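You operate a simulated robot arm through the tools that you are given. There is no shell and no other tool. Be economical: measure what you need, move in short steps, check, and stop when the job is done.

You are at the controls of a simulated robot arm. One attempt, no reset.

Task
Turn the air down to 3 bar and blow the dust off the mesh plate.
Fine: set the pressure first; put the nozzle back and shut the black lever.

It is judged by the outcome, as a careful person would: the job done as asked, and still so three seconds after it is handed in. It fails if anything else is knocked over, pushed out of place, dropped, spilled or broken.

Robot
A 7-joint arm with a two-finger parallel gripper on a trunk, on a base that drives. Base frame: it is fixed to the floor where the robot stands at the start and does not move with it; the origin is under the middle of the robot, x ahead of it, y to its left, z up; the surface under the hand at the start is at about z = 880. Lengths are in mm, angles in degrees, forces in N, time in s.
Its first joint turns from -166.0 to 166.0 degrees. Places, roughly: black lever [900, 300, 1100]; hole one of the nozzle holder [600, 500, 900]; main gauge [900, -100, 1400]; mesh plate [600, 300, 900]; regulator knob [900, 0, 1300]. Payload 1.57 kg.
The tool frame sits at the grasp point between the pads (the TCP): z along the fingers, y along the line on which they close. The tips reach 30 mm beyond it. The gripper opens to 110 mm. The fingers are 24 mm wide and 12 mm thick; the gripper's body (48 by 112 mm) begins 78 mm behind the TCP.
Orientation is that of the tool frame in the base frame, as a unit quaternion [w, x, y, z]. With the fingers straight down and closing along the base's y, the tool's x points along the base's -x, its y along +y and its z along -z.

Tools
- The arm moves only by the tool send_rows. Its argument "commands" is a list that holds one entry, the list of rows, each a list of 7 numbers: the shift along the tool's x, y, z in mm, then the turn, a rotation vector about the tool's x, y, z in degrees, then the opening, from 0 (shut) to 1 (fully open). In form: [[[dx, dy, dz, rx, ry, rz, jaw], ...]]. A call has 1 to 8 rows; each row shifts and turns the commanded pose from where the row before left it, along the tool's axes as they then stand. A row lasts 0.2 s, in which the tool goes at most 50 mm and 8.6 degrees; a call with a longer step from one row to the next is refused whole, and so is a gripper value outside its range. Where a pose cannot be reached the arm comes as near as it can. A force on the tool above 40 N (or 10 N above the force at the start of the call, whichever is more), or a blocked arm, ends the call early, and 0.2 s more pass. Each finger travels about 108 mm/s and halts on what it meets, pressing with about 23 N; the grip force reading is that of the motor and also rises with nothing between the fingers. The clock runs only during rows and for 0.2 s after the last one: add rows that do not move to give the fingers time. It gives the time, the measured TCP pose, the force on the tool (base axes), the opening and the grip force at its end, in the units of the frame above (readings bear some noise), with the torque about the TCP (base axes, N m) and any sound that the robot's microphone picked up, and new pictures: "pictures" is both (left out), scene, wrist or none.
- Cameras (640 x 400 px; columns grow to the right, rows downward): "scene" is now at [515.2, 207.1, 1554.8]; the picture's right is [0.10, -1.00, 0.00], its down [-0.54, -0.05, -0.84] and it looks along [0.84, 0.08, -0.54] (base axes); focal length 214 px, centre (320, 200). "wrist" rides on the gripper at [70, 16, -141] in the tool frame; the picture's right is [-0.23, 0.97, 0.00], its down [-0.86, -0.20, -0.48] and it looks along [-0.47, -0.11, 0.88] (tool axes); focal length 222 px, centre (320, 200). There is no depth. A picture from a camera that has moved, and an enlarged one, comes with that camera's place and axes in the base frame and with its lens.
- lift_body(by): slides the trunk up (or, below 0, down) by that many mm; the arm and the scene camera ride with it, the base frame stays. It gives what a move gives, with no picture.
- base_move(legs): drives the robot by 1 to 6 legs, each [ahead, left, turn to the left] in mm, mm and degrees, along the robot's own axes; the way and the turn of a leg run together, so that a leg with both is an arc; at most 1500 mm and 180 degrees a leg. The arm and the cameras ride along, it lands a little off, and it stops where it bumps. It gives what a move gives, and a new picture of the scene camera.
- pan_tilt(pan, tilt): turns the head with the scene camera to pan (to the left, within 103 degrees either way) and tilt (down, from -29 to 69), counted from straight ahead of the robot. It gives what a move gives, and a new picture of the scene camera.
- inspect(camera, box): a new picture of the part [left, top, right, bottom] of that camera's present view, enlarged. No time passes.
- hand_in(): hands the job in; it is judged then, once.

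Work in short steps. Places have to be worked out from the pictures, the camera data and where the tool is seen: move nearer, look again, correct. Check each grasp and each placing, and mend what went wrong. You have 120 turns and 260 pictures in all, those below and enlarged ones among them. Open the gripper and draw the arm clear of the work before you hand the job in, unless the task says otherwise; then end with one line.

The tools are called after ">>>" as name(argument=value, ...) on one line, values as JSON. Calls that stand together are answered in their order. send_rows: Moves the arm, as the interface text tells. Its arguments: {"type":"object","properties":{"commands":{"type":"array","items":{"type":"array","items":{"type":"array","items":{"type":"number"}}}},"pictures":{"type":"string","enum":["both","scene","wrist","none"]}},"required":["commands"]} The other tools are called the same way: lift_body (by) slides the trunk up or down; base_move (legs) drives the base; pan_tilt (pan, tilt) turns the head that bears the scene camera; inspect (camera, box) takes an enlarged picture of a part of a camera's view; hand_in () hands the job in.

At the start:

```text
time_s: 0.0
ee_pos: [627.9, 305.4, 1545.1]
ee_rot: [-0.013, 0.0, 1.0, 0.001]
ft_force: [-0.2, 0.0, 0.8]
moment: [0.01, -0.02, 0.01]
finger_gap: 109.9
grip_force: 0.0
trunk travel left (down, up): [-587.0, 23.0]
robot x, y, heading: [0.5, -1.9, 0.1]
head pan, tilt: [5.6, 32.8]
```

scene: 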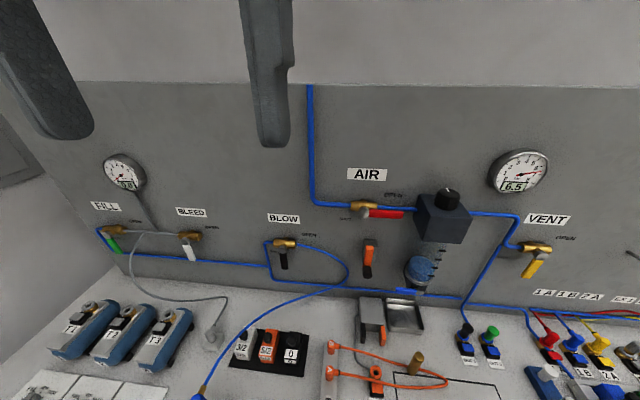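
wrist: 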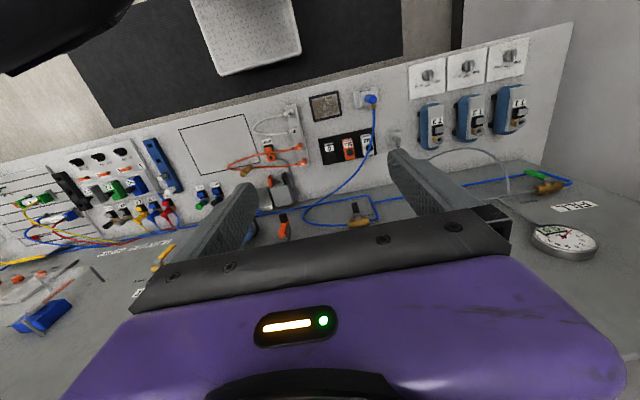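

The arm is raised near the panel; I'll look closely at the regulator, gauges and the blow line before moving.

>>> inspect(camera="scene", box=[320, 130, 580, 300])

>>> inspect(camera="scene", box=[160, 200, 420, 400])

>>> inspect(camera="wrist", box=[220, 60, 460, 240])

>>> pan_tilt(pan=15, tilt=60)

```text
2.35 times, centred on (450, 215) of scene
camera zoom: at [515.2, 207.1, 1554.8], right [0.1, -1.0, 0.0], down [-0.54, -0.05, -0.84], along [0.84, 0.08, -0.54], focal length 505 px, centre (14, 165)
```

zoom: 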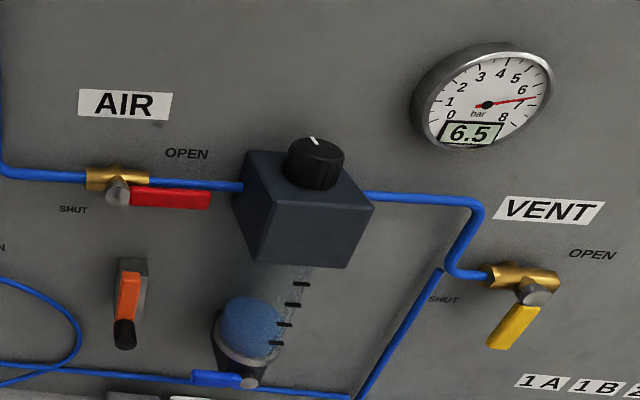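

```text
2.00 times, centred on (290, 300) of scene
camera zoom: at [515.2, 207.1, 1554.8], right [0.1, -1.0, 0.0], down [-0.54, -0.05, -0.84], along [0.84, 0.08, -0.54], focal length 429 px, centre (380, 0)
```

zoom: 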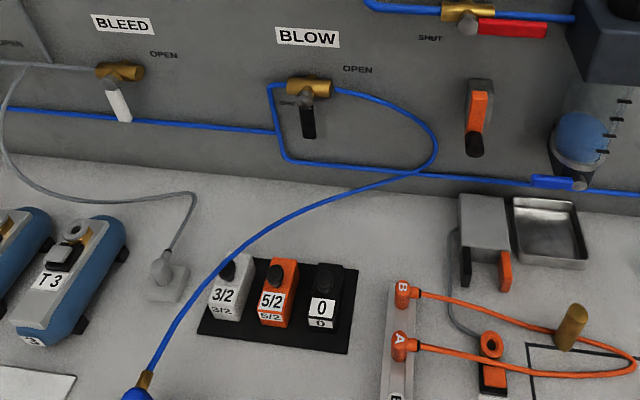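

```text
2.22 times, centred on (340, 150) of wrist
camera zoom: at [562.2, 319.2, 1689.6], right [0.23, 0.97, 0.0], down [0.87, -0.2, 0.46], along [0.44, -0.11, -0.89], focal length 494 px, centre (276, 311)
```

zoom: 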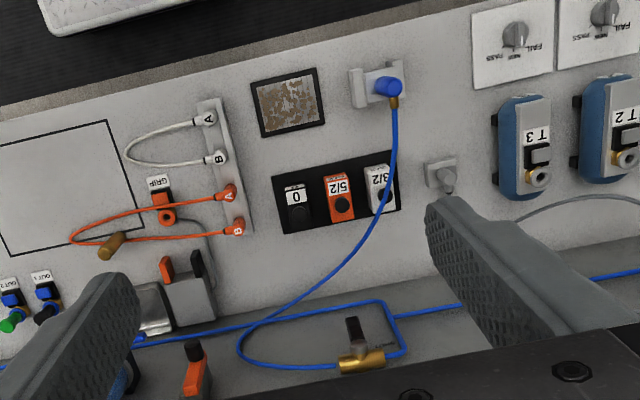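

```text
time_s: 0.9
ee_pos: [627.9, 305.0, 1543.8]
ee_rot: [-0.016, 0.0, 1.0, 0.001]
ft_force: [-0.3, -0.7, 0.1]
moment: [0.0, 0.02, 0.02]
finger_gap: 110.0
grip_force: 0.1
trunk travel left (down, up): [-587.0, 23.0]
robot x, y, heading: [0.6, -0.8, 0.1]
head pan, tilt: [15.0, 60.0]
camera scene: at [490.9, 215.6, 1517.2], right [0.26, -0.97, 0.0], down [-0.84, -0.22, -0.5], along [0.48, 0.13, -0.87], focal length 214 px, centre (320, 200)
```

scene: 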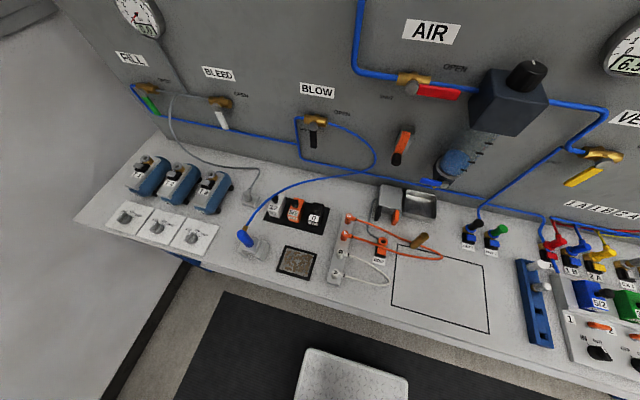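

Knob triangulates to about (905, -14, 1323), standing upright on the regulator box; the nozzle is at about (633, 467), the plate at about (621, 321). The main gauge reads 6.5. I'll move the hand over toward the knob at its present height.

>>> send_rows(commands=[[[-26.5, -39.9, 0, 0, 0, 0, 1], [-26.5, -39.9, 0, 0, 0, 0, 1], [-26.5, -39.9, 0, 0, 0, 0, 1], [-26.5, -39.9, 0, 0, 0, 0, 1], [-26.5, -39.9, 0, 0, 0, 0, 1], [-26.5, -39.9, 0, 0, 0, 0, 1], [-26.5, -39.9, 0, 0, 0, 0, 1], [-26.5, -39.9, 0, 0, 0, 0, 1]]], pictures="wrist")

>>> pan_tilt(pan=-15, tilt=25)

```text
time_s: 2.7
ee_pos: [843.1, -18.7, 1526.3]
ee_rot: [-0.024, 0.0, 1.0, 0.013]
ft_force: [-0.1, 0.8, 0.0]
moment: [-0.08, 0.01, 0.0]
finger_gap: 110.4
grip_force: 0.1
trunk travel left (down, up): [-587.0, 23.0]
robot x, y, heading: [1.3, 1.3, -0.1]
head pan, tilt: [15.0, 60.0]
camera wrist: at [781.3, -7.7, 1672.5], right [0.23, 0.97, 0.02], down [0.88, -0.21, 0.43], along [0.42, -0.08, -0.9], focal length 222 px, centre (320, 200)
```

wrist: 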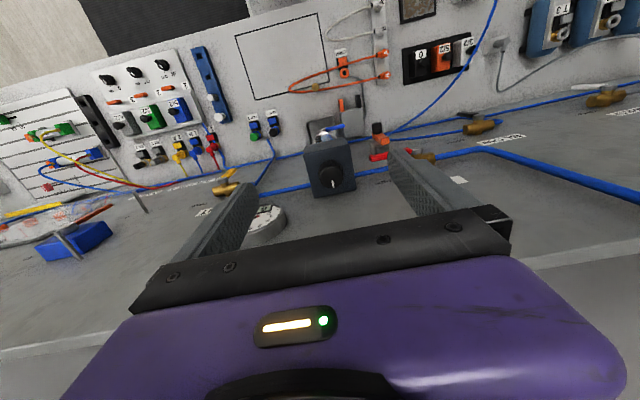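

```text
time_s: 3.7
ee_pos: [843.6, -16.0, 1523.0]
ee_rot: [-0.026, 0.0, 1.0, 0.01]
ft_force: [0.2, 0.1, 0.2]
moment: [-0.01, -0.01, 0.0]
finger_gap: 109.9
grip_force: 0.1
trunk travel left (down, up): [-587.0, 23.0]
robot x, y, heading: [0.9, -2.6, 0.2]
head pan, tilt: [-15.0, 25.0]
camera scene: at [515.5, 174.5, 1567.1], right [-0.26, -0.97, 0.0], down [-0.41, 0.11, -0.91], along [0.88, -0.23, -0.42], focal length 214 px, centre (320, 200)
```

scene: 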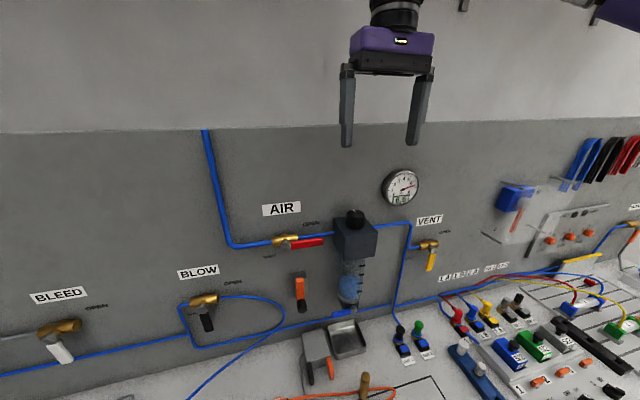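

Wrist and scene views agree: the knob is at about (908, -14, 1328). I'll straighten the tilt, move over the knob and come down part-way.

>>> send_rows(commands=[[[0, 0, 0, 1.1, -2.8, 0, 1], [-32, 1, 0, 0, 0, 0, 1], [-32, 1, 0, 0, 0, 0, 1], [0, 0, 40, 0, 0, 0, 0.8], [0, 0, 40, 0, 0, 0, 0.8], [0, 0, 20, 0, 0, 0, 0.8], [0, 0, 0, 0, 0, 0, 0.8]]], pictures="both")

```text
time_s: 5.3
ee_pos: [904.7, -14.2, 1439.1]
ee_rot: [0.011, 0.0, 1.0, -0.009]
ft_force: [-0.2, -1.3, 0.3]
moment: [-0.01, 0.01, 0.03]
finger_gap: 88.1
grip_force: 0.1
trunk travel left (down, up): [-587.0, 23.0]
robot x, y, heading: [-2.7, -2.0, 0.1]
head pan, tilt: [-15.0, 25.0]
camera scene: at [515.5, 174.4, 1567.1], right [-0.26, -0.97, 0.0], down [-0.41, 0.11, -0.91], along [0.88, -0.23, -0.42], focal length 214 px, centre (320, 200)
camera wrist: at [832.6, 4.6, 1580.1], right [0.23, 0.97, -0.01], down [0.84, -0.19, 0.5], along [0.49, -0.12, -0.87], focal length 222 px, centre (320, 200)
```

scene: 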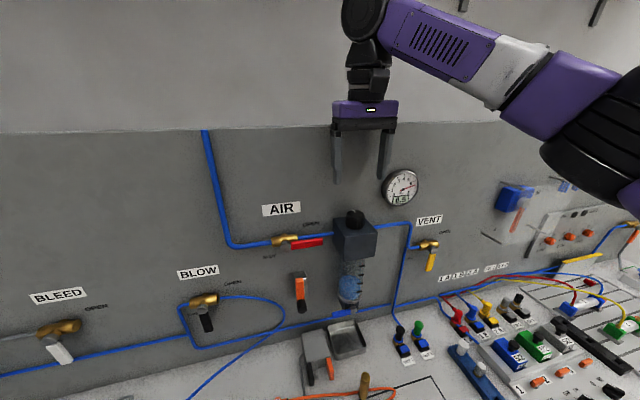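
wrist: 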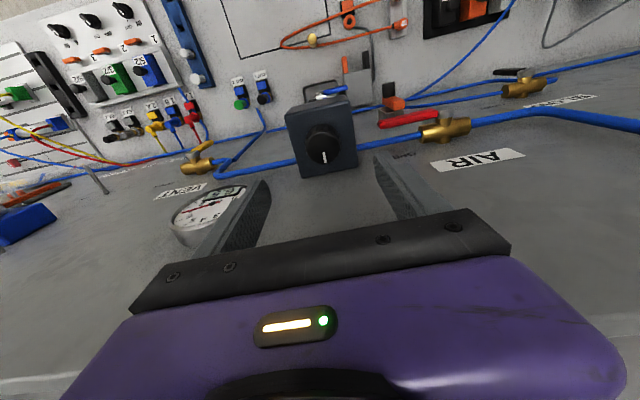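

Over the knob now. I'll descend to about z=1358 with the jaw at 0.7 and look.

>>> send_rows(commands=[[[-2, 1, 40, -0.5, 0.7, 0, 0.7], [0, 0, 30, -0.5, 0.7, 0, 0.7], [0, 0, 10, 0, 0, 0, 0.7], [0, 0, 0, 0, 0, 0, 0.7]]], pictures="both")

>>> inspect(camera="scene", box=[290, 110, 450, 270])

```text
time_s: 6.1
ee_pos: [904.3, -16.1, 1368.8]
ee_rot: [0.0, -0.001, 1.0, 0.0]
ft_force: [-29.1, -1.1, 5.5]
moment: [0.01, -3.44, -0.5]
finger_gap: 77.3
grip_force: 0.0
trunk travel left (down, up): [-587.0, 23.0]
robot x, y, heading: [0.6, 2.3, 0.1]
head pan, tilt: [-15.0, 25.0]
stopped in row 3: the force on the tool passed its limit at 59 N (the readings are from after the stop); the commanded pose is now the measured one
camera scene: at [512.9, 174.5, 1567.6], right [-0.26, -0.97, 0.0], down [-0.41, 0.11, -0.91], along [0.88, -0.23, -0.42], focal length 214 px, centre (320, 200)
camera wrist: at [835.7, -1.0, 1511.2], right [0.22, 0.97, 0.0], down [0.86, -0.2, 0.48], along [0.47, -0.11, -0.88], focal length 222 px, centre (320, 200)
```

scene: 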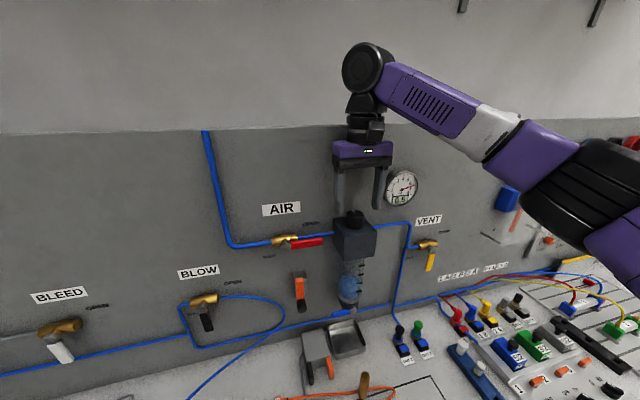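
wrist: 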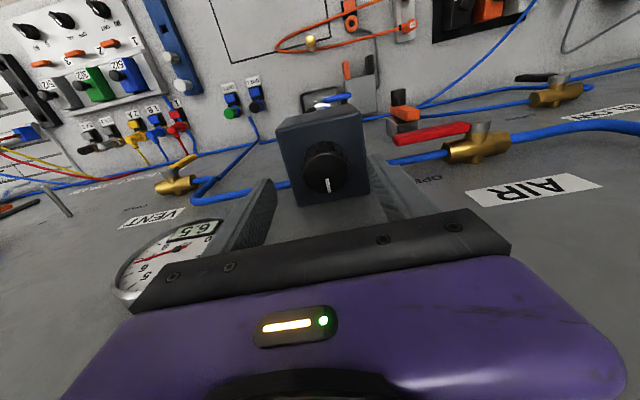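

```text
2.50 times, centred on (370, 190) of scene
camera zoom: at [512.9, 174.5, 1567.6], right [-0.26, -0.97, 0.0], down [-0.41, 0.11, -0.91], along [0.88, -0.23, -0.42], focal length 536 px, centre (195, 225)
```

zoom: 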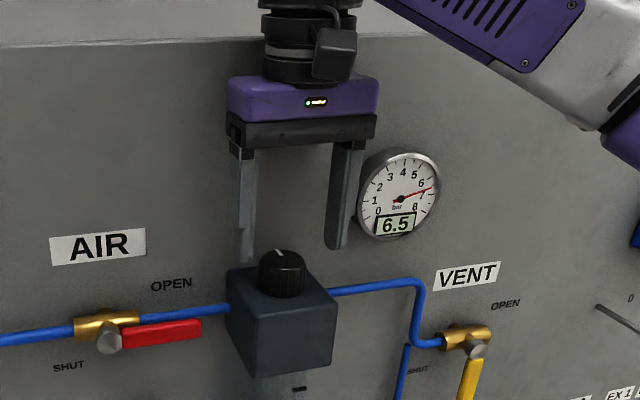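

Readings: the wall pushes back on the gripper body (≈29 N in -x, about 118 mm above the TCP). I'll back off from the wall slightly and measure the knob better.

>>> send_rows(commands=[[[12, 0, 0, 0, 0, 0, 0.7], [0, 0, 0, 0, 0, 0, 0.7]]], pictures="wrist")

>>> inspect(camera="wrist", box=[200, 80, 440, 230])

>>> inspect(camera="scene", box=[310, 130, 430, 270])

```text
time_s: 6.7
ee_pos: [897.0, -15.8, 1367.0]
ee_rot: [0.0, -0.001, 1.0, 0.0]
ft_force: [0.3, -0.3, 0.1]
moment: [0.01, 0.04, -0.02]
finger_gap: 77.0
grip_force: 0.0
trunk travel left (down, up): [-587.0, 23.0]
robot x, y, heading: [0.8, 2.1, -0.2]
head pan, tilt: [-15.0, 25.0]
camera wrist: at [827.3, -0.9, 1508.6], right [0.23, 0.97, 0.0], down [0.86, -0.2, 0.48], along [0.47, -0.11, -0.88], focal length 222 px, centre (320, 200)
```

wrist: 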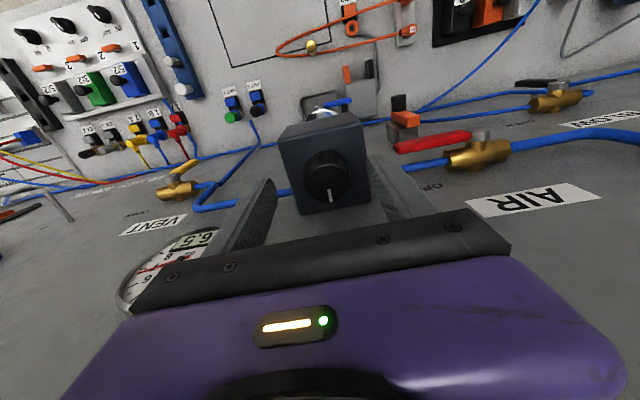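

```text
2.67 times, centred on (320, 155) of wrist
camera zoom: at [827.3, -0.9, 1508.6], right [0.23, 0.97, 0.0], down [0.86, -0.2, 0.48], along [0.47, -0.11, -0.88], focal length 592 px, centre (320, 320)
```

zoom: 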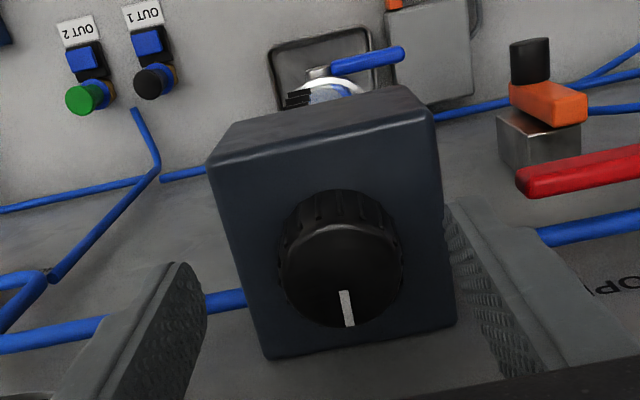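

```text
2.86 times, centred on (370, 200) of scene
camera zoom: at [515.0, 174.5, 1567.2], right [-0.26, -0.97, 0.0], down [-0.41, 0.11, -0.91], along [0.88, -0.23, -0.42], focal length 613 px, centre (177, 200)
```

zoom: 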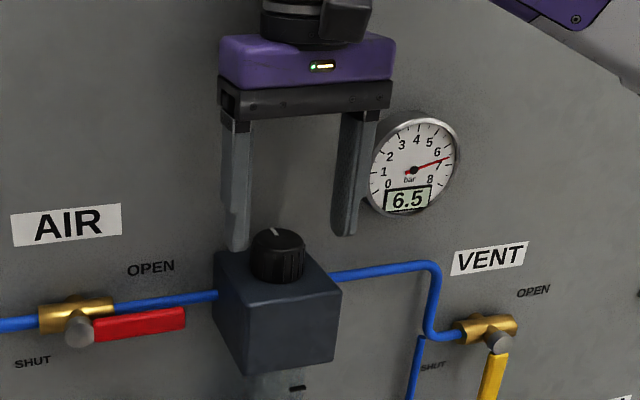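

Knob top centre comes out at about (906, -11.5, 1333), ~39 mm across. The flange can't go that near the wall vertically, so I'll back off and tilt the tool 45° so the fingers point forward-down.

>>> send_rows(commands=[[[35, 0, -30, 0, 0, 0, 0.65], [0, 0, 0, 0, -7.5, 0, 0.65], [0, 0, 0, 0, -7.5, 0, 0.65], [0, 0, 0, 0, -7.5, 0, 0.65], [0, 0, 0, 0, -7.5, 0, 0.65], [0, 0, 0, 0, -7.5, 0, 0.65], [0, 0, 0, 0, -7.5, 0, 0.65], [0, 0, 0, 0, 0, 0, 0.65]]], pictures="both")

```text
time_s: 8.5
ee_pos: [861.1, -15.8, 1397.6]
ee_rot: [0.383, 0.0, 0.924, 0.0]
ft_force: [1.0, 0.1, 0.6]
moment: [0.01, 0.03, 0.02]
finger_gap: 71.4
grip_force: 0.1
trunk travel left (down, up): [-587.0, 23.0]
robot x, y, heading: [-1.2, 0.8, 0.0]
head pan, tilt: [-15.0, 25.0]
camera scene: at [515.0, 174.5, 1567.2], right [-0.26, -0.97, 0.0], down [-0.41, 0.11, -0.91], along [0.88, -0.23, -0.42], focal length 214 px, centre (320, 200)
camera wrist: at [712.1, -1.2, 1449.0], right [0.16, 0.97, 0.16], down [0.27, -0.2, 0.94], along [0.95, -0.11, -0.29], focal length 222 px, centre (320, 200)
```

scene: 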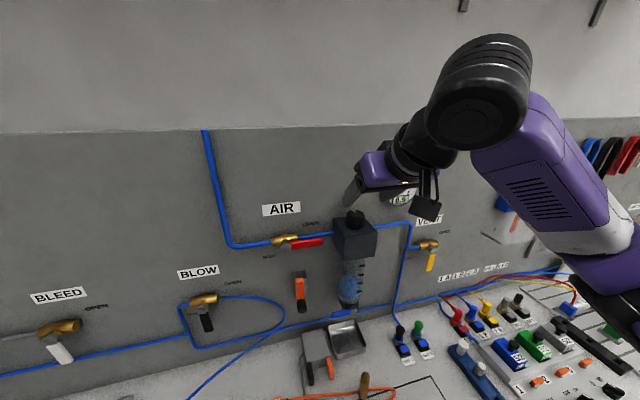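
wrist: 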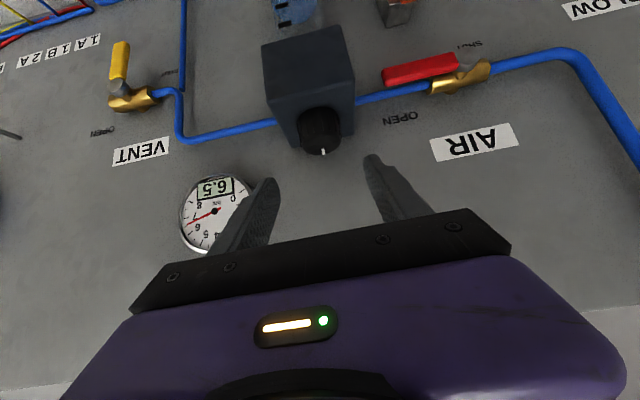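

Good view of knob and gauge from here. Approaching so the pad tips straddle the knob (TCP ≈ (890, -13, 1345)).

>>> send_rows(commands=[[[17, 3, 20, 0, 0, 0, 0.6], [0, 0, 20, 0, 0, 0, 0.6], [0, 0, 17, 0, 0, 0, 0.6], [0, 0, 0, 0, 0, 0, 0.6]]], pictures="both")

>>> inspect(camera="wrist", box=[200, 60, 440, 220])

>>> inspect(camera="scene", box=[310, 150, 430, 270])

```text
time_s: 9.5
ee_pos: [890.9, -12.7, 1346.4]
ee_rot: [0.382, -0.001, 0.924, 0.001]
ft_force: [-0.4, 0.6, -0.3]
moment: [0.0, -0.03, -0.04]
finger_gap: 65.8
grip_force: 0.0
trunk travel left (down, up): [-587.0, 23.0]
robot x, y, heading: [2.5, -0.5, -0.1]
head pan, tilt: [-15.0, 25.0]
camera scene: at [515.1, 174.5, 1567.1], right [-0.26, -0.97, 0.0], down [-0.41, 0.11, -0.91], along [0.88, -0.23, -0.42], focal length 214 px, centre (320, 200)
camera wrist: at [741.8, 2.6, 1398.0], right [0.16, 0.97, 0.16], down [0.27, -0.2, 0.94], along [0.95, -0.11, -0.29], focal length 222 px, centre (320, 200)
```

scene: 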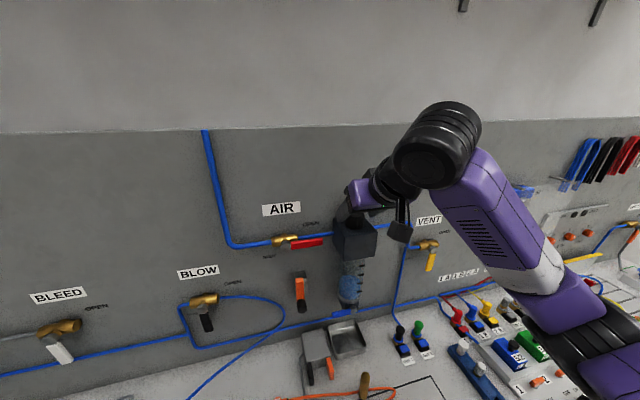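
wrist: 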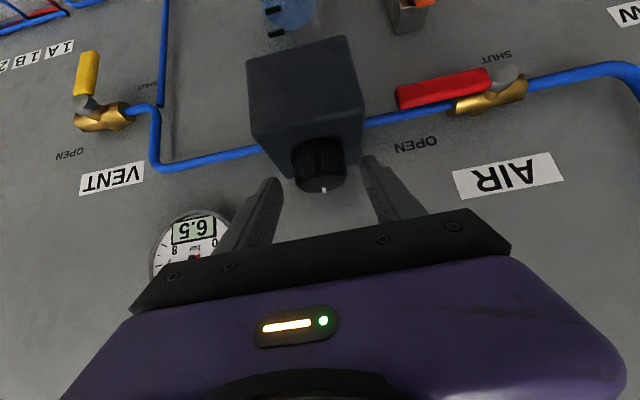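

```text
2.50 times, centred on (320, 140) of wrist
camera zoom: at [741.8, 2.6, 1398.0], right [0.16, 0.97, 0.16], down [0.27, -0.2, 0.94], along [0.95, -0.11, -0.29], focal length 555 px, centre (320, 350)
```

zoom: 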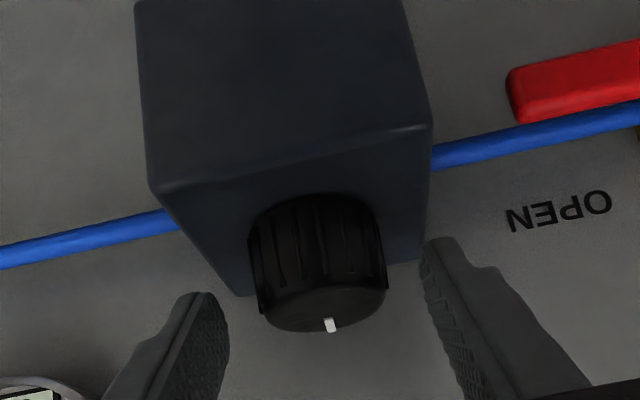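

```text
3.33 times, centred on (370, 210) of scene
camera zoom: at [515.1, 174.5, 1567.1], right [-0.26, -0.97, 0.0], down [-0.41, 0.11, -0.91], along [0.88, -0.23, -0.42], focal length 715 px, centre (153, 167)
```

zoom: 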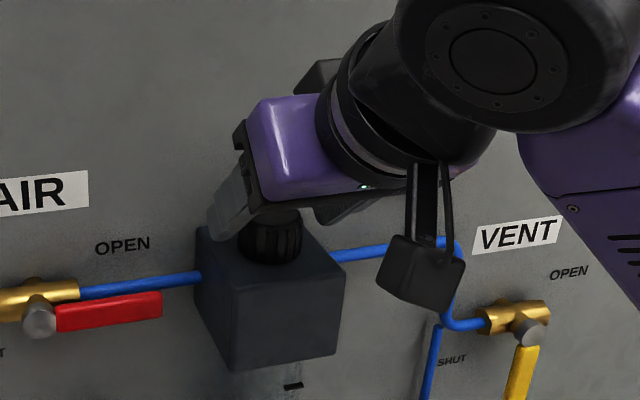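

Pads straddle the knob, centred. Closing on it.

>>> send_rows(commands=[[[0, 0, 2, 0, 0, 0, 0.3], [0, 0, 0, 0, 0, 0, 0.2], [0, 0, 0, 0, 0, 0, 0.2], [0, 0, 0, 0, 0, 0, 0.2]]], pictures="wrist")

>>> inspect(camera="wrist", box=[130, 80, 430, 280])

```text
time_s: 10.5
ee_pos: [890.4, -10.6, 1345.5]
ee_rot: [0.383, -0.002, 0.924, 0.001]
ft_force: [2.9, 7.2, 13.7]
moment: [0.17, 0.1, 0.12]
finger_gap: 39.9
grip_force: 44.9
trunk travel left (down, up): [-587.0, 23.0]
robot x, y, heading: [-1.4, -1.3, 0.1]
head pan, tilt: [-15.0, 25.0]
camera wrist: at [741.6, 3.7, 1397.1], right [0.16, 0.97, 0.16], down [0.27, -0.2, 0.94], along [0.95, -0.11, -0.29], focal length 222 px, centre (320, 200)
```

wrist: 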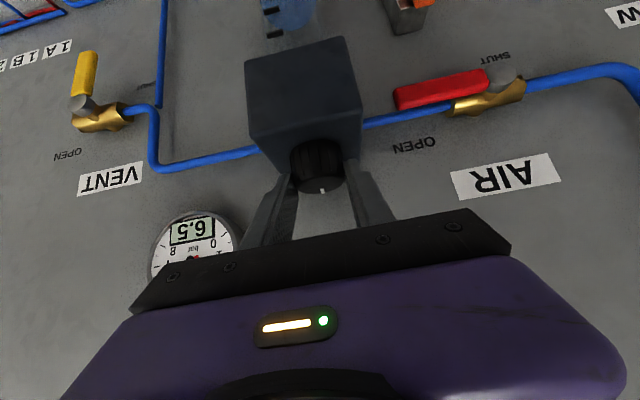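

```text
2.00 times, centred on (280, 180) of wrist
camera zoom: at [741.6, 3.7, 1397.1], right [0.16, 0.97, 0.16], down [0.27, -0.2, 0.94], along [0.95, -0.11, -0.29], focal length 444 px, centre (400, 240)
```

zoom: 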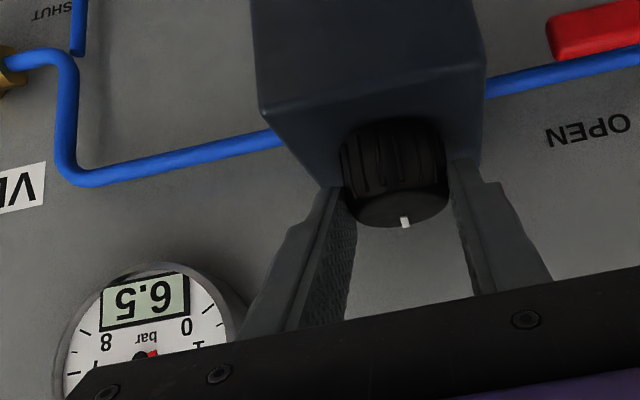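

The knob is held (gap 39.9 mm). I'll try turning counter-clockwise (seen from above) about 16° around the knob's axis and read the gauge.

>>> send_rows(commands=[[[0, -2.2, 0, -5.66, 0, -5.66, 0.2], [0, -2.2, 0, -5.66, 0, -5.66, 0.2], [0, 0, 0, 0, 0, 0, 0.2]]], pictures="none")

>>> inspect(camera="wrist", box=[130, 80, 430, 280])

```text
time_s: 11.3
ee_pos: [891.7, -16.1, 1345.7]
ee_rot: [0.38, -0.131, 0.914, 0.055]
ft_force: [11.0, 16.0, 21.8]
moment: [0.16, 0.08, 0.21]
finger_gap: 40.1
grip_force: 45.2
trunk travel left (down, up): [-587.0, 23.0]
robot x, y, heading: [0.1, -0.1, 0.1]
head pan, tilt: [-15.0, 25.0]
```

```text
2.00 times, centred on (280, 180) of wrist
camera zoom: at [743.4, -42.7, 1396.6], right [-0.12, 0.98, 0.16], down [0.31, -0.12, 0.94], along [0.94, 0.16, -0.29], focal length 444 px, centre (400, 240)
```

zoom: 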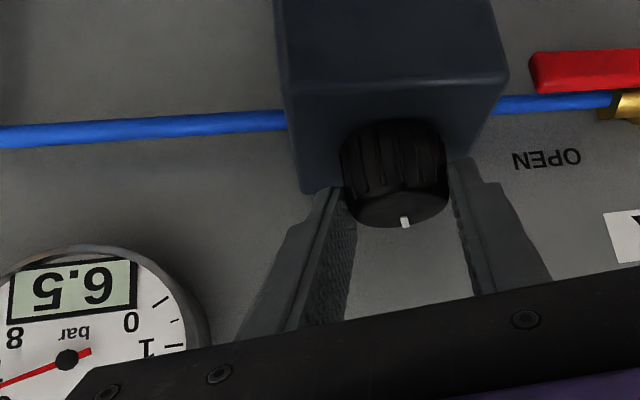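

The knob follows the fingers; the gauge still shows 6.5. I'll continue another 24°, easing up slightly, and check again.

>>> send_rows(commands=[[[0, -2.2, -1, -5.66, 0, -5.66, 0.2], [0, -2.2, 0, -5.66, 0, -5.66, 0.2], [0, -2.2, 0, -5.66, 0, -5.66, 0.2], [0, 0, 0, 0, 0, 0, 0.2], [0, 0, 0, 0, 0, 0, 0.2]]], pictures="none")

>>> inspect(camera="wrist", box=[50, 40, 450, 300])

```text
time_s: 12.5
ee_pos: [892.6, -20.7, 1344.7]
ee_rot: [0.359, -0.317, 0.868, 0.132]
ft_force: [10.8, 19.2, 12.0]
moment: [0.78, -0.86, 0.16]
finger_gap: 39.9
grip_force: 45.6
trunk travel left (down, up): [-587.0, 23.0]
robot x, y, heading: [1.2, 3.5, -0.2]
head pan, tilt: [-15.0, 25.0]
```

```text
1.54 times, centred on (250, 170) of wrist
camera zoom: at [769.1, -106.5, 1396.5], right [-0.51, 0.85, 0.16], down [0.33, 0.02, 0.94], along [0.8, 0.53, -0.29], focal length 342 px, centre (428, 246)
```

zoom: 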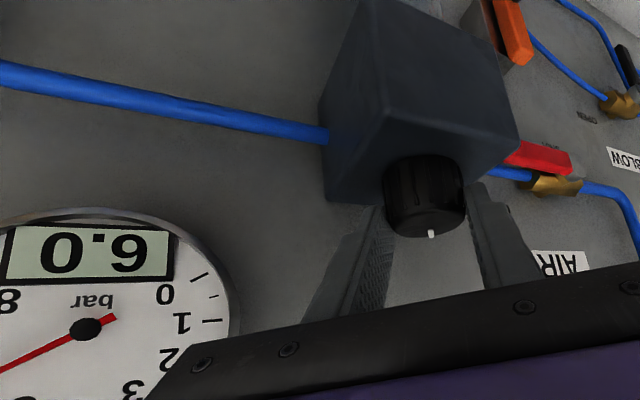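

Now 6.0 — counter-clockwise lowers it. I'll release, swing back clockwise about the knob's axis to take a fresh grip.

>>> send_rows(commands=[[[0, 0, 0, 0, 0, 0, 0.46], [0, 0, 0, 0, 0, 0, 0.46], [0, 2.2, -1, 5.66, 0, 5.66, 0.46], [0, 2.2, 0, 5.66, 0, 5.66, 0.46], [0, 2.2, 0, 5.66, 0, 5.66, 0.46], [0, 2.2, 0, 5.66, 0, 5.66, 0.46], [0, 2.2, 0, 5.66, 0, 5.66, 0.46], [0, 0, 0, 0, 0, 0, 0.46]]], pictures="wrist")

>>> inspect(camera="wrist", box=[130, 80, 430, 280])

```text
time_s: 14.3
ee_pos: [887.1, -14.9, 1344.2]
ee_rot: [0.382, -0.001, 0.924, 0.001]
ft_force: [-0.2, 0.6, 0.0]
moment: [0.02, 0.04, -0.01]
finger_gap: 50.6
grip_force: 0.0
trunk travel left (down, up): [-587.0, 23.0]
robot x, y, heading: [1.4, 0.3, -0.2]
head pan, tilt: [-15.0, 25.0]
camera wrist: at [738.5, 1.1, 1396.1], right [0.16, 0.97, 0.16], down [0.27, -0.2, 0.94], along [0.95, -0.11, -0.29], focal length 222 px, centre (320, 200)
```

wrist: 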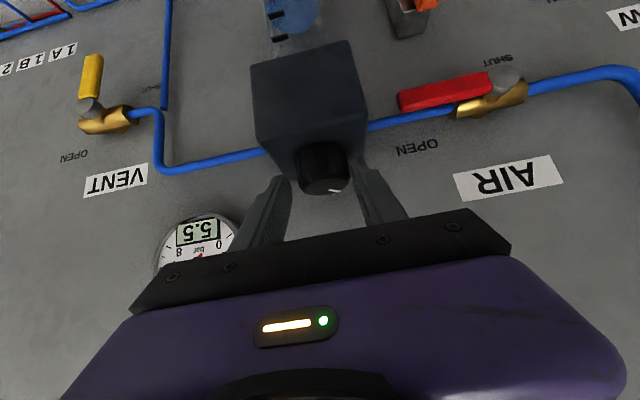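

```text
2.00 times, centred on (280, 180) of wrist
camera zoom: at [738.5, 1.1, 1396.1], right [0.16, 0.97, 0.16], down [0.27, -0.2, 0.94], along [0.95, -0.11, -0.29], focal length 444 px, centre (400, 240)
```

zoom: 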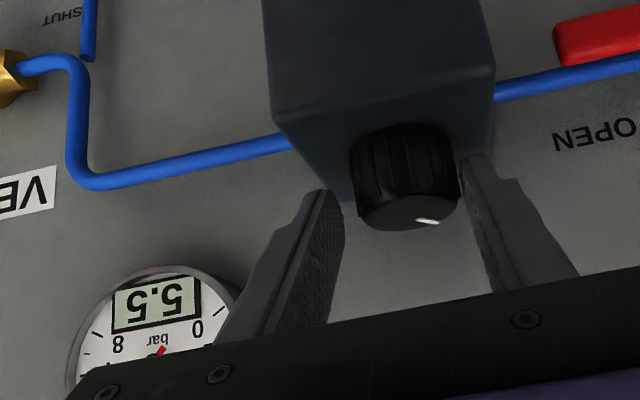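

Gauge has lagged down to 5.5. I'll swing back another 32° (correcting 3 mm forward) and re-grip.

>>> send_rows(commands=[[[-2, 4, 2, 5.66, 0, 5.66, 0.46], [0, 2.2, 0, 5.66, 0, 5.66, 0.46], [0, 2.2, 0, 5.66, 0, 5.66, 0.46], [0, 2.2, 0, 5.66, 0, 5.66, 0.46], [0, 0, 0, 0, 0, 0, 0.46]]], pictures="wrist")

>>> inspect(camera="wrist", box=[130, 80, 430, 280])

>>> inspect(camera="scene", box=[340, 150, 460, 240])

```text
time_s: 15.5
ee_pos: [892.1, -4.1, 1344.4]
ee_rot: [0.367, 0.255, 0.888, -0.106]
ft_force: [-1.0, 0.1, -0.7]
moment: [0.05, 0.03, -0.03]
finger_gap: 50.7
grip_force: 0.1
trunk travel left (down, up): [-587.0, 23.0]
robot x, y, heading: [-3.1, 0.7, -0.0]
head pan, tilt: [-15.0, 25.0]
camera wrist: at [774.5, 87.9, 1395.9], right [0.65, 0.74, 0.16], down [0.12, -0.31, 0.94], along [0.75, -0.6, -0.29], focal length 222 px, centre (320, 200)
```

wrist: 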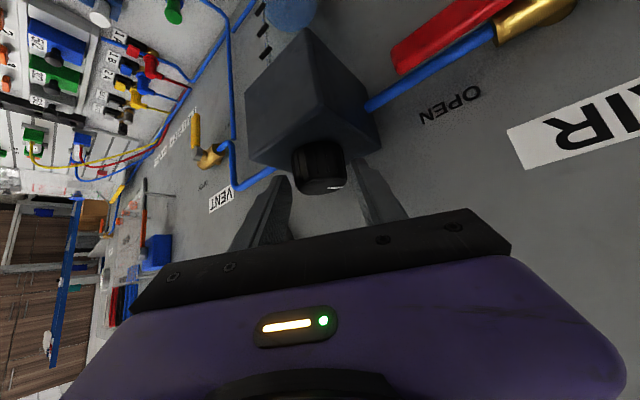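

```text
2.00 times, centred on (280, 180) of wrist
camera zoom: at [774.5, 87.9, 1395.9], right [0.65, 0.74, 0.16], down [0.12, -0.31, 0.94], along [0.75, -0.6, -0.29], focal length 444 px, centre (400, 240)
```

zoom: 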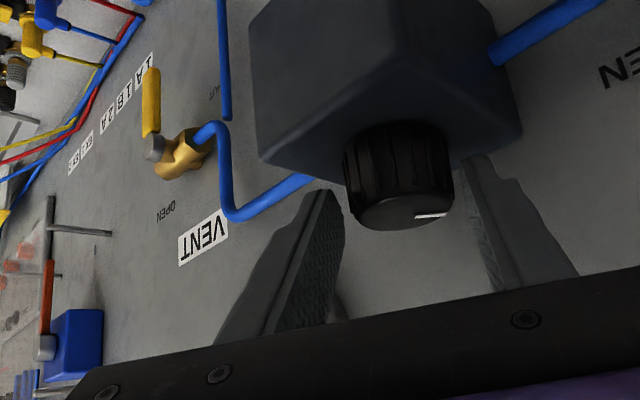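

```text
4.44 times, centred on (400, 195) of scene
camera zoom: at [515.0, 174.5, 1567.2], right [-0.26, -0.97, 0.0], down [-0.41, 0.11, -0.91], along [0.88, -0.23, -0.42], focal length 953 px, centre (-36, 222)
```

zoom: 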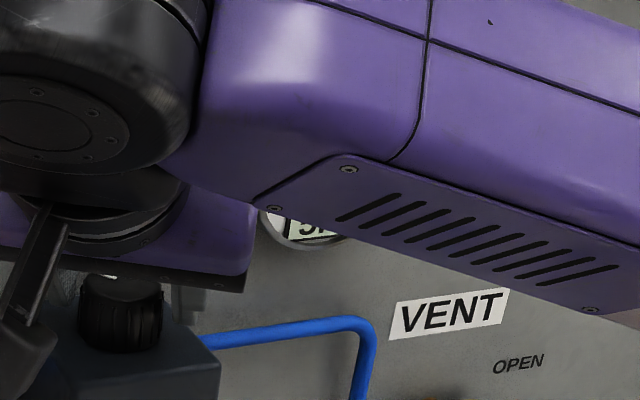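

Gripping again, then turning 64° counter-clockwise.

>>> send_rows(commands=[[[0, 0, 0, 0, 0, 0, 0.2], [0, 0, 0, 0, 0, 0, 0.2], [0, -2.2, 0, -5.66, 0, -5.66, 0.2], [0, -2.2, 0, -5.66, 0, -5.66, 0.2], [0, -2.2, 0, -5.66, 0, -5.66, 0.2], [0, -2.2, 0, -5.66, 0, -5.66, 0.2], [0, 0, 0, 0, 0, 0, 0.2], [0, 0, 0, 0, 0, 0, 0.2]]], pictures="none")

>>> inspect(camera="wrist", box=[130, 80, 430, 280])

```text
time_s: 17.3
ee_pos: [889.3, -11.1, 1343.9]
ee_rot: [0.383, -0.001, 0.924, 0.001]
ft_force: [17.2, 12.5, 10.7]
moment: [0.44, -0.41, 0.18]
finger_gap: 39.8
grip_force: 45.2
trunk travel left (down, up): [-587.0, 23.0]
robot x, y, heading: [-2.4, -1.1, -0.1]
head pan, tilt: [-15.0, 25.0]
```

```text
2.00 times, centred on (280, 180) of wrist
camera zoom: at [740.4, 3.5, 1395.6], right [0.16, 0.97, 0.16], down [0.27, -0.2, 0.94], along [0.95, -0.1, -0.29], focal length 444 px, centre (400, 240)
```

zoom: 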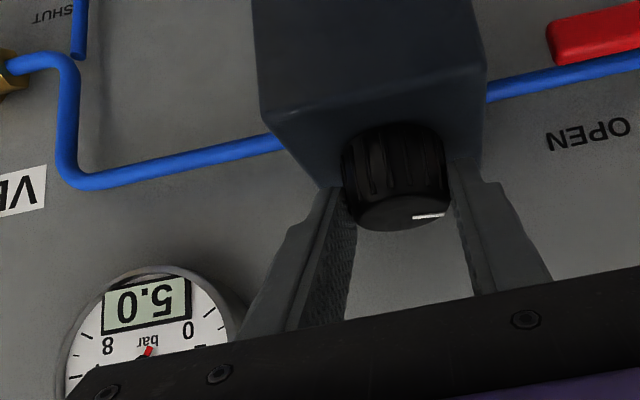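

5.0 and probably still falling; I'll hold a second to see it settle.

>>> send_rows(commands=[[[0, 0, 0, 0, 0, 0, 0.2], [0, 0, 0, 0, 0, 0, 0.2], [0, 0, 0, 0, 0, 0, 0.2], [0, 0, 0, 0, 0, 0, 0.2], [0, 0, 0, 0, 0, 0, 0.2], [0, 0, 0, 0, 0, 0, 0.2], [0, 0, 0, 0, 0, 0, 0.2]]], pictures="none")

>>> inspect(camera="wrist", box=[130, 80, 430, 280])

```text
time_s: 18.9
ee_pos: [889.5, -11.9, 1344.0]
ee_rot: [0.384, -0.001, 0.923, 0.002]
ft_force: [15.5, 11.9, 14.6]
moment: [0.44, -0.65, 0.14]
finger_gap: 40.0
grip_force: 44.8
trunk travel left (down, up): [-587.0, 23.0]
robot x, y, heading: [3.6, 1.7, -0.1]
head pan, tilt: [-15.0, 25.0]
```

```text
2.00 times, centred on (280, 180) of wrist
camera zoom: at [740.3, 3.5, 1395.5], right [0.16, 0.97, 0.16], down [0.27, -0.2, 0.94], along [0.95, -0.1, -0.29], focal length 444 px, centre (400, 240)
```

zoom: 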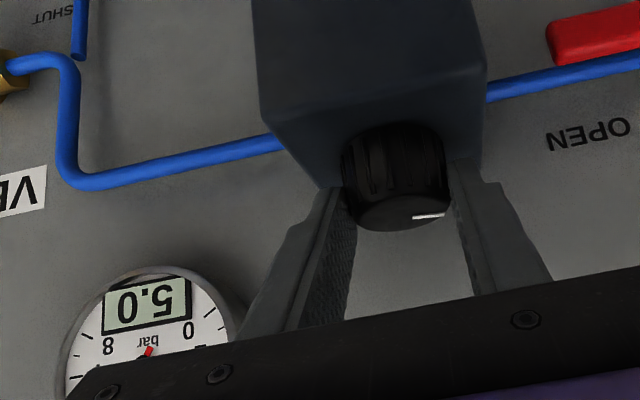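

Settled at 5.0 (about 45°/bar). Continue 40° more in this grip.

>>> send_rows(commands=[[[0, -2.2, 0, -5.66, 0, -5.66, 0.2], [0, -2.2, 0, -5.66, 0, -5.66, 0.2], [0, -2.2, 0, -5.66, 0, -5.66, 0.2], [0, -2.2, 0, -5.66, 0, -5.66, 0.2], [0, -2.2, 0, -5.66, 0, -5.66, 0.2], [0, 0, 0, 0, 0, 0, 0.2], [0, 0, 0, 0, 0, 0, 0.46], [0, 0, 0, 0, 0, 0, 0.46]]], pictures="none")

>>> inspect(camera="wrist", box=[50, 40, 450, 300])

```text
time_s: 20.7
ee_pos: [890.9, -22.2, 1343.4]
ee_rot: [0.359, -0.318, 0.868, 0.132]
ft_force: [0.2, 0.7, -0.1]
moment: [-0.03, -0.04, -0.02]
finger_gap: 50.6
grip_force: 0.1
trunk travel left (down, up): [-587.0, 23.0]
robot x, y, heading: [-0.9, 2.1, 0.2]
head pan, tilt: [-15.0, 25.0]
```

```text
1.54 times, centred on (250, 170) of wrist
camera zoom: at [768.0, -107.6, 1396.0], right [-0.5, 0.85, 0.16], down [0.33, 0.02, 0.94], along [0.8, 0.53, -0.29], focal length 342 px, centre (428, 246)
```

zoom: 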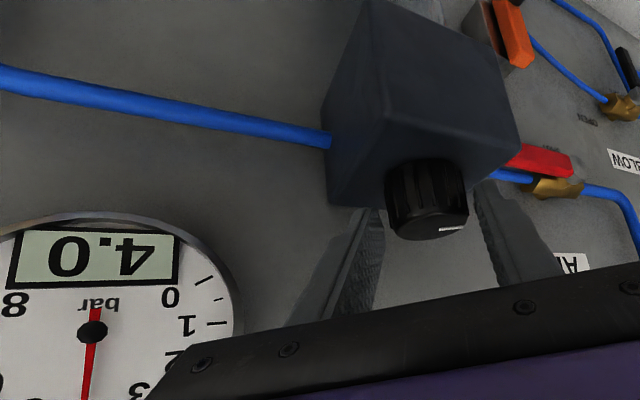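

Now 4.0. I'll swing back 72° with the jaw open for one more grip.

>>> send_rows(commands=[[[-1, 3, 1, 5.66, 0, 5.66, 0.46], [0, 2.2, 0, 5.66, 0, 5.66, 0.46], [0, 2.2, 0, 5.66, 0, 5.66, 0.46], [0, 2.2, 0, 5.66, 0, 5.66, 0.46], [0, 2.2, 0, 5.66, 0, 5.66, 0.46], [0, 0, 0, 0, 0, 0, 0.46]]], pictures="none")

>>> inspect(camera="wrist", box=[130, 80, 430, 280])

>>> send_rows(commands=[[[-1, 3, 1, 5.66, 0, 5.66, 0.46], [0, 2.2, 0, 5.66, 0, 5.66, 0.46], [0, 2.2, 0, 5.66, 0, 5.66, 0.46], [0, 2.2, 0, 5.66, 0, 5.66, 0.46], [0, 0, 0, 0, 0, 0, 0.46], [0, 0, 0, 0, 0, 0, 0.2], [0, 0, 0, 0, 0, 0, 0.2], [0, 0, 0, 0, 0, 0, 0.2]]], pictures="wrist")

```text
time_s: 22.1
ee_pos: [888.3, -10.7, 1344.9]
ee_rot: [0.382, 0.0, 0.924, 0.0]
ft_force: [0.5, -0.3, 0.4]
moment: [0.01, 0.0, -0.02]
finger_gap: 50.5
grip_force: 0.1
trunk travel left (down, up): [-587.0, 23.0]
robot x, y, heading: [0.3, 2.3, -0.1]
head pan, tilt: [-15.0, 25.0]
```

```text
2.00 times, centred on (280, 180) of wrist
camera zoom: at [739.3, 4.4, 1397.0], right [0.16, 0.97, 0.16], down [0.27, -0.2, 0.94], along [0.95, -0.11, -0.29], focal length 444 px, centre (400, 240)
```

zoom: 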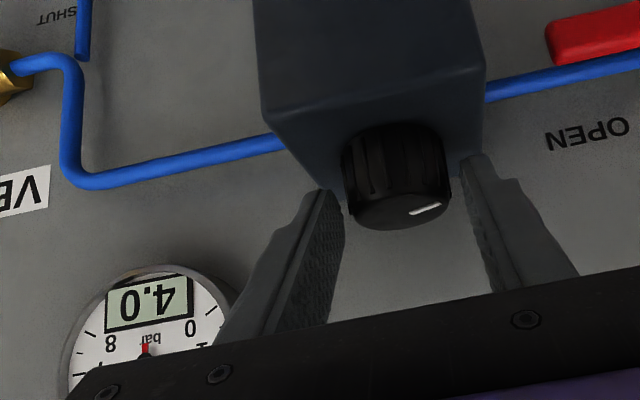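

```text
time_s: 23.9
ee_pos: [891.1, -2.3, 1342.6]
ee_rot: [0.367, 0.254, 0.888, -0.106]
ft_force: [0.0, -2.0, -3.9]
moment: [-0.2, -0.26, -0.04]
finger_gap: 39.6
grip_force: 45.0
trunk travel left (down, up): [-587.0, 23.0]
robot x, y, heading: [-0.7, -1.8, -0.1]
head pan, tilt: [-15.0, 25.0]
camera wrist: at [773.9, 89.5, 1396.1], right [0.65, 0.74, 0.16], down [0.12, -0.31, 0.94], along [0.75, -0.59, -0.29], focal length 222 px, centre (320, 200)
```

wrist: 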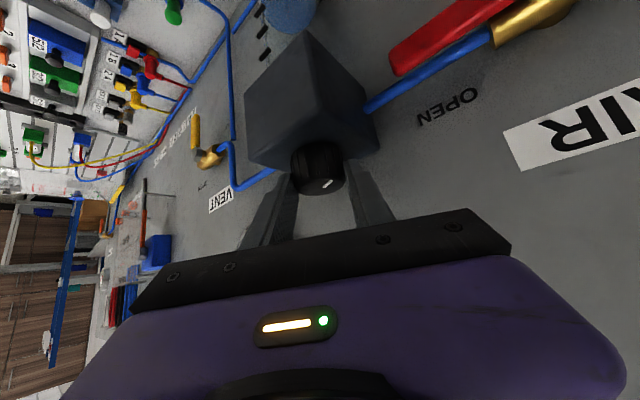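

4.0 settled at about 112° total (≈45°/bar). Turn 40° and read.

>>> send_rows(commands=[[[0, -2.2, 0, -5.66, 0, -5.66, 0.2], [0, -2.2, 0, -5.66, 0, -5.66, 0.2], [0, -2.2, 0, -5.66, 0, -5.66, 0.2], [0, -2.2, 0, -5.66, 0, -5.66, 0.2], [0, -2.2, 0, -5.66, 0, -5.66, 0.2], [0, 0, 0, 0, 0, 0, 0.2], [0, 0, 0, 0, 0, 0, 0.2], [0, 0, 0, 0, 0, 0, 0.2]]], pictures="none")

>>> send_rows(commands=[[[0, 0, 0, 0, 0, 0, 0.2], [0, 0, 0, 0, 0, 0, 0.2], [0, 0, 0, 0, 0, 0, 0.2], [0, 0, 0, 0, 0, 0, 0.2]]], pictures="none")

>>> inspect(camera="wrist", box=[80, 80, 380, 280])

```text
time_s: 25.7
ee_pos: [889.3, -13.4, 1344.4]
ee_rot: [0.382, -0.065, 0.921, 0.028]
ft_force: [6.0, -4.8, 5.1]
moment: [0.3, -0.16, -0.06]
finger_gap: 39.5
grip_force: 44.9
trunk travel left (down, up): [-587.0, 23.0]
robot x, y, heading: [-0.2, 2.0, 0.0]
head pan, tilt: [-15.0, 25.0]
```

```text
time_s: 26.7
ee_pos: [888.8, -14.0, 1344.7]
ee_rot: [0.382, -0.064, 0.921, 0.027]
ft_force: [9.7, -6.6, 12.7]
moment: [-0.24, -0.82, -0.11]
finger_gap: 39.5
grip_force: 44.7
trunk travel left (down, up): [-587.0, 23.0]
robot x, y, heading: [-2.2, -1.6, 0.1]
head pan, tilt: [-15.0, 25.0]
```

```text
2.00 times, centred on (230, 180) of wrist
camera zoom: at [739.4, -19.0, 1396.2], right [0.02, 0.99, 0.16], down [0.29, -0.16, 0.94], along [0.96, 0.03, -0.29], focal length 444 px, centre (500, 240)
```

zoom: 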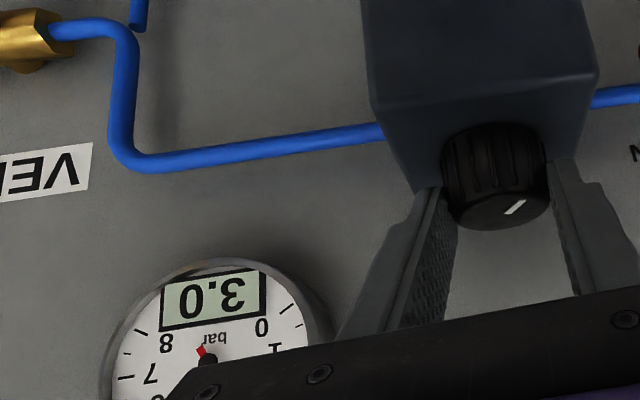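

Reads 3.0. Release and back away from the knob, then check the needle.

>>> send_rows(commands=[[[0, 0, 0, 0, 0, 0, 0.5], [0, 0, 0, 0, 0, 0, 0.6], [0, 0, -15, 0, 0, 0, 0.6], [0, 0, -40, 0, 0, 0, 0.6], [0, 0, -45, 0, 0, 0, 0.6], [0, 0, -45, 0, 0, 0, 0.6], [0, 0, 0, 0, 0, 0, 0.6]]], pictures="none")

>>> inspect(camera="wrist", box=[100, 60, 400, 260])

>>> inspect(camera="scene", box=[0, 0, 640, 400])

```text
time_s: 28.3
ee_pos: [786.4, -24.3, 1447.5]
ee_rot: [0.38, -0.065, 0.922, 0.028]
ft_force: [0.2, -0.1, -0.3]
moment: [0.0, 0.0, 0.0]
finger_gap: 65.9
grip_force: 0.0
trunk travel left (down, up): [-587.0, 23.0]
robot x, y, heading: [-2.0, -2.4, -0.3]
head pan, tilt: [-15.0, 25.0]
```

```text
2.00 times, centred on (250, 160) of wrist
camera zoom: at [637.8, -30.9, 1498.4], right [0.02, 0.99, 0.16], down [0.29, -0.16, 0.94], along [0.96, 0.03, -0.29], focal length 444 px, centre (460, 280)
```

zoom: 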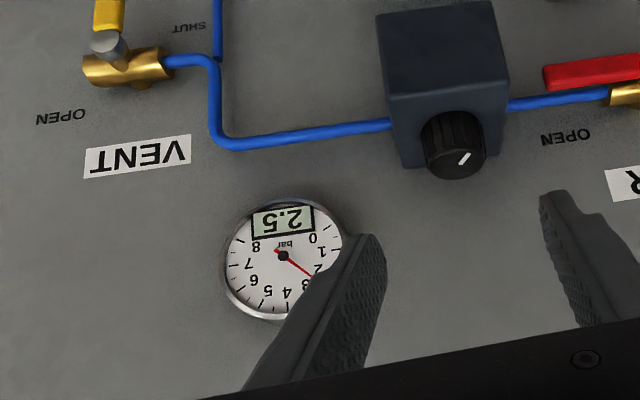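

```text
1.00 times, centred on (320, 200) of scene (not enlarged: the box is as wide or as high as the picture)
camera zoom: at [514.8, 174.5, 1567.2], right [-0.26, -0.97, 0.0], down [-0.41, 0.11, -0.91], along [0.88, -0.23, -0.42], focal length 214 px, centre (320, 200)
```

zoom: 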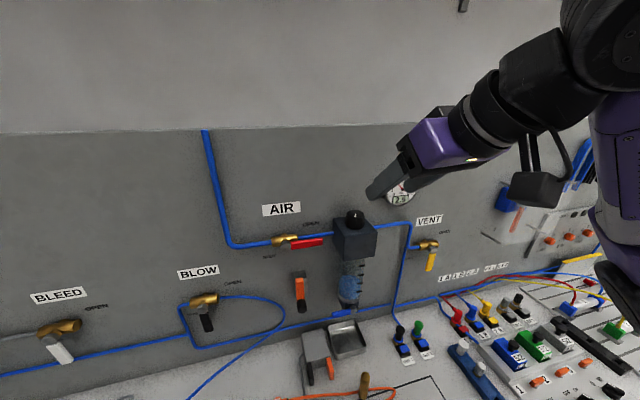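

It drifted on to 2.5. I'll wait and see whether it's settled, with a clearer view.

>>> send_rows(commands=[[[0, 20, -20, 0, 0, 0, 0.6], [0, 20, -10, 0, 0, 0, 0.6], [0, 20, 0, 0, 0, 0, 0.6], [0, 0, 0, 0, 0, 0, 0.6], [0, 0, 0, 0, 0, 0, 0.6], [0, 0, 0, 0, 0, 0, 0.6]]], pictures="none")

>>> inspect(camera="wrist", box=[100, 60, 400, 260])

```text
time_s: 29.7
ee_pos: [758.6, 31.8, 1469.0]
ee_rot: [0.381, -0.066, 0.922, 0.028]
ft_force: [-0.4, 0.1, 0.7]
moment: [-0.02, -0.01, -0.03]
finger_gap: 66.1
grip_force: 0.0
trunk travel left (down, up): [-587.0, 23.0]
robot x, y, heading: [-0.8, -0.5, 0.1]
head pan, tilt: [-15.0, 25.0]
```

```text
2.00 times, centred on (250, 160) of wrist
camera zoom: at [607.9, 25.9, 1521.1], right [0.02, 0.99, 0.16], down [0.29, -0.16, 0.94], along [0.96, 0.03, -0.29], focal length 444 px, centre (460, 280)
```

zoom: 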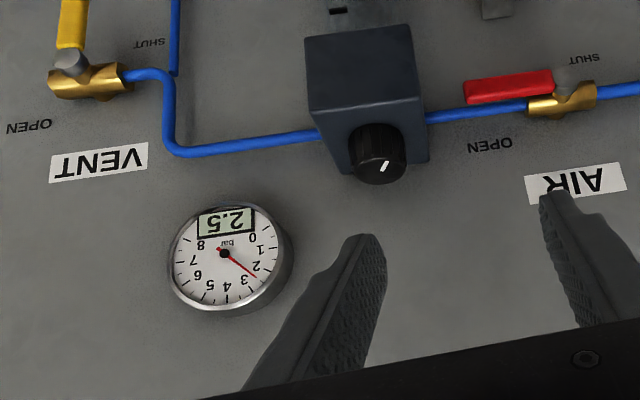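

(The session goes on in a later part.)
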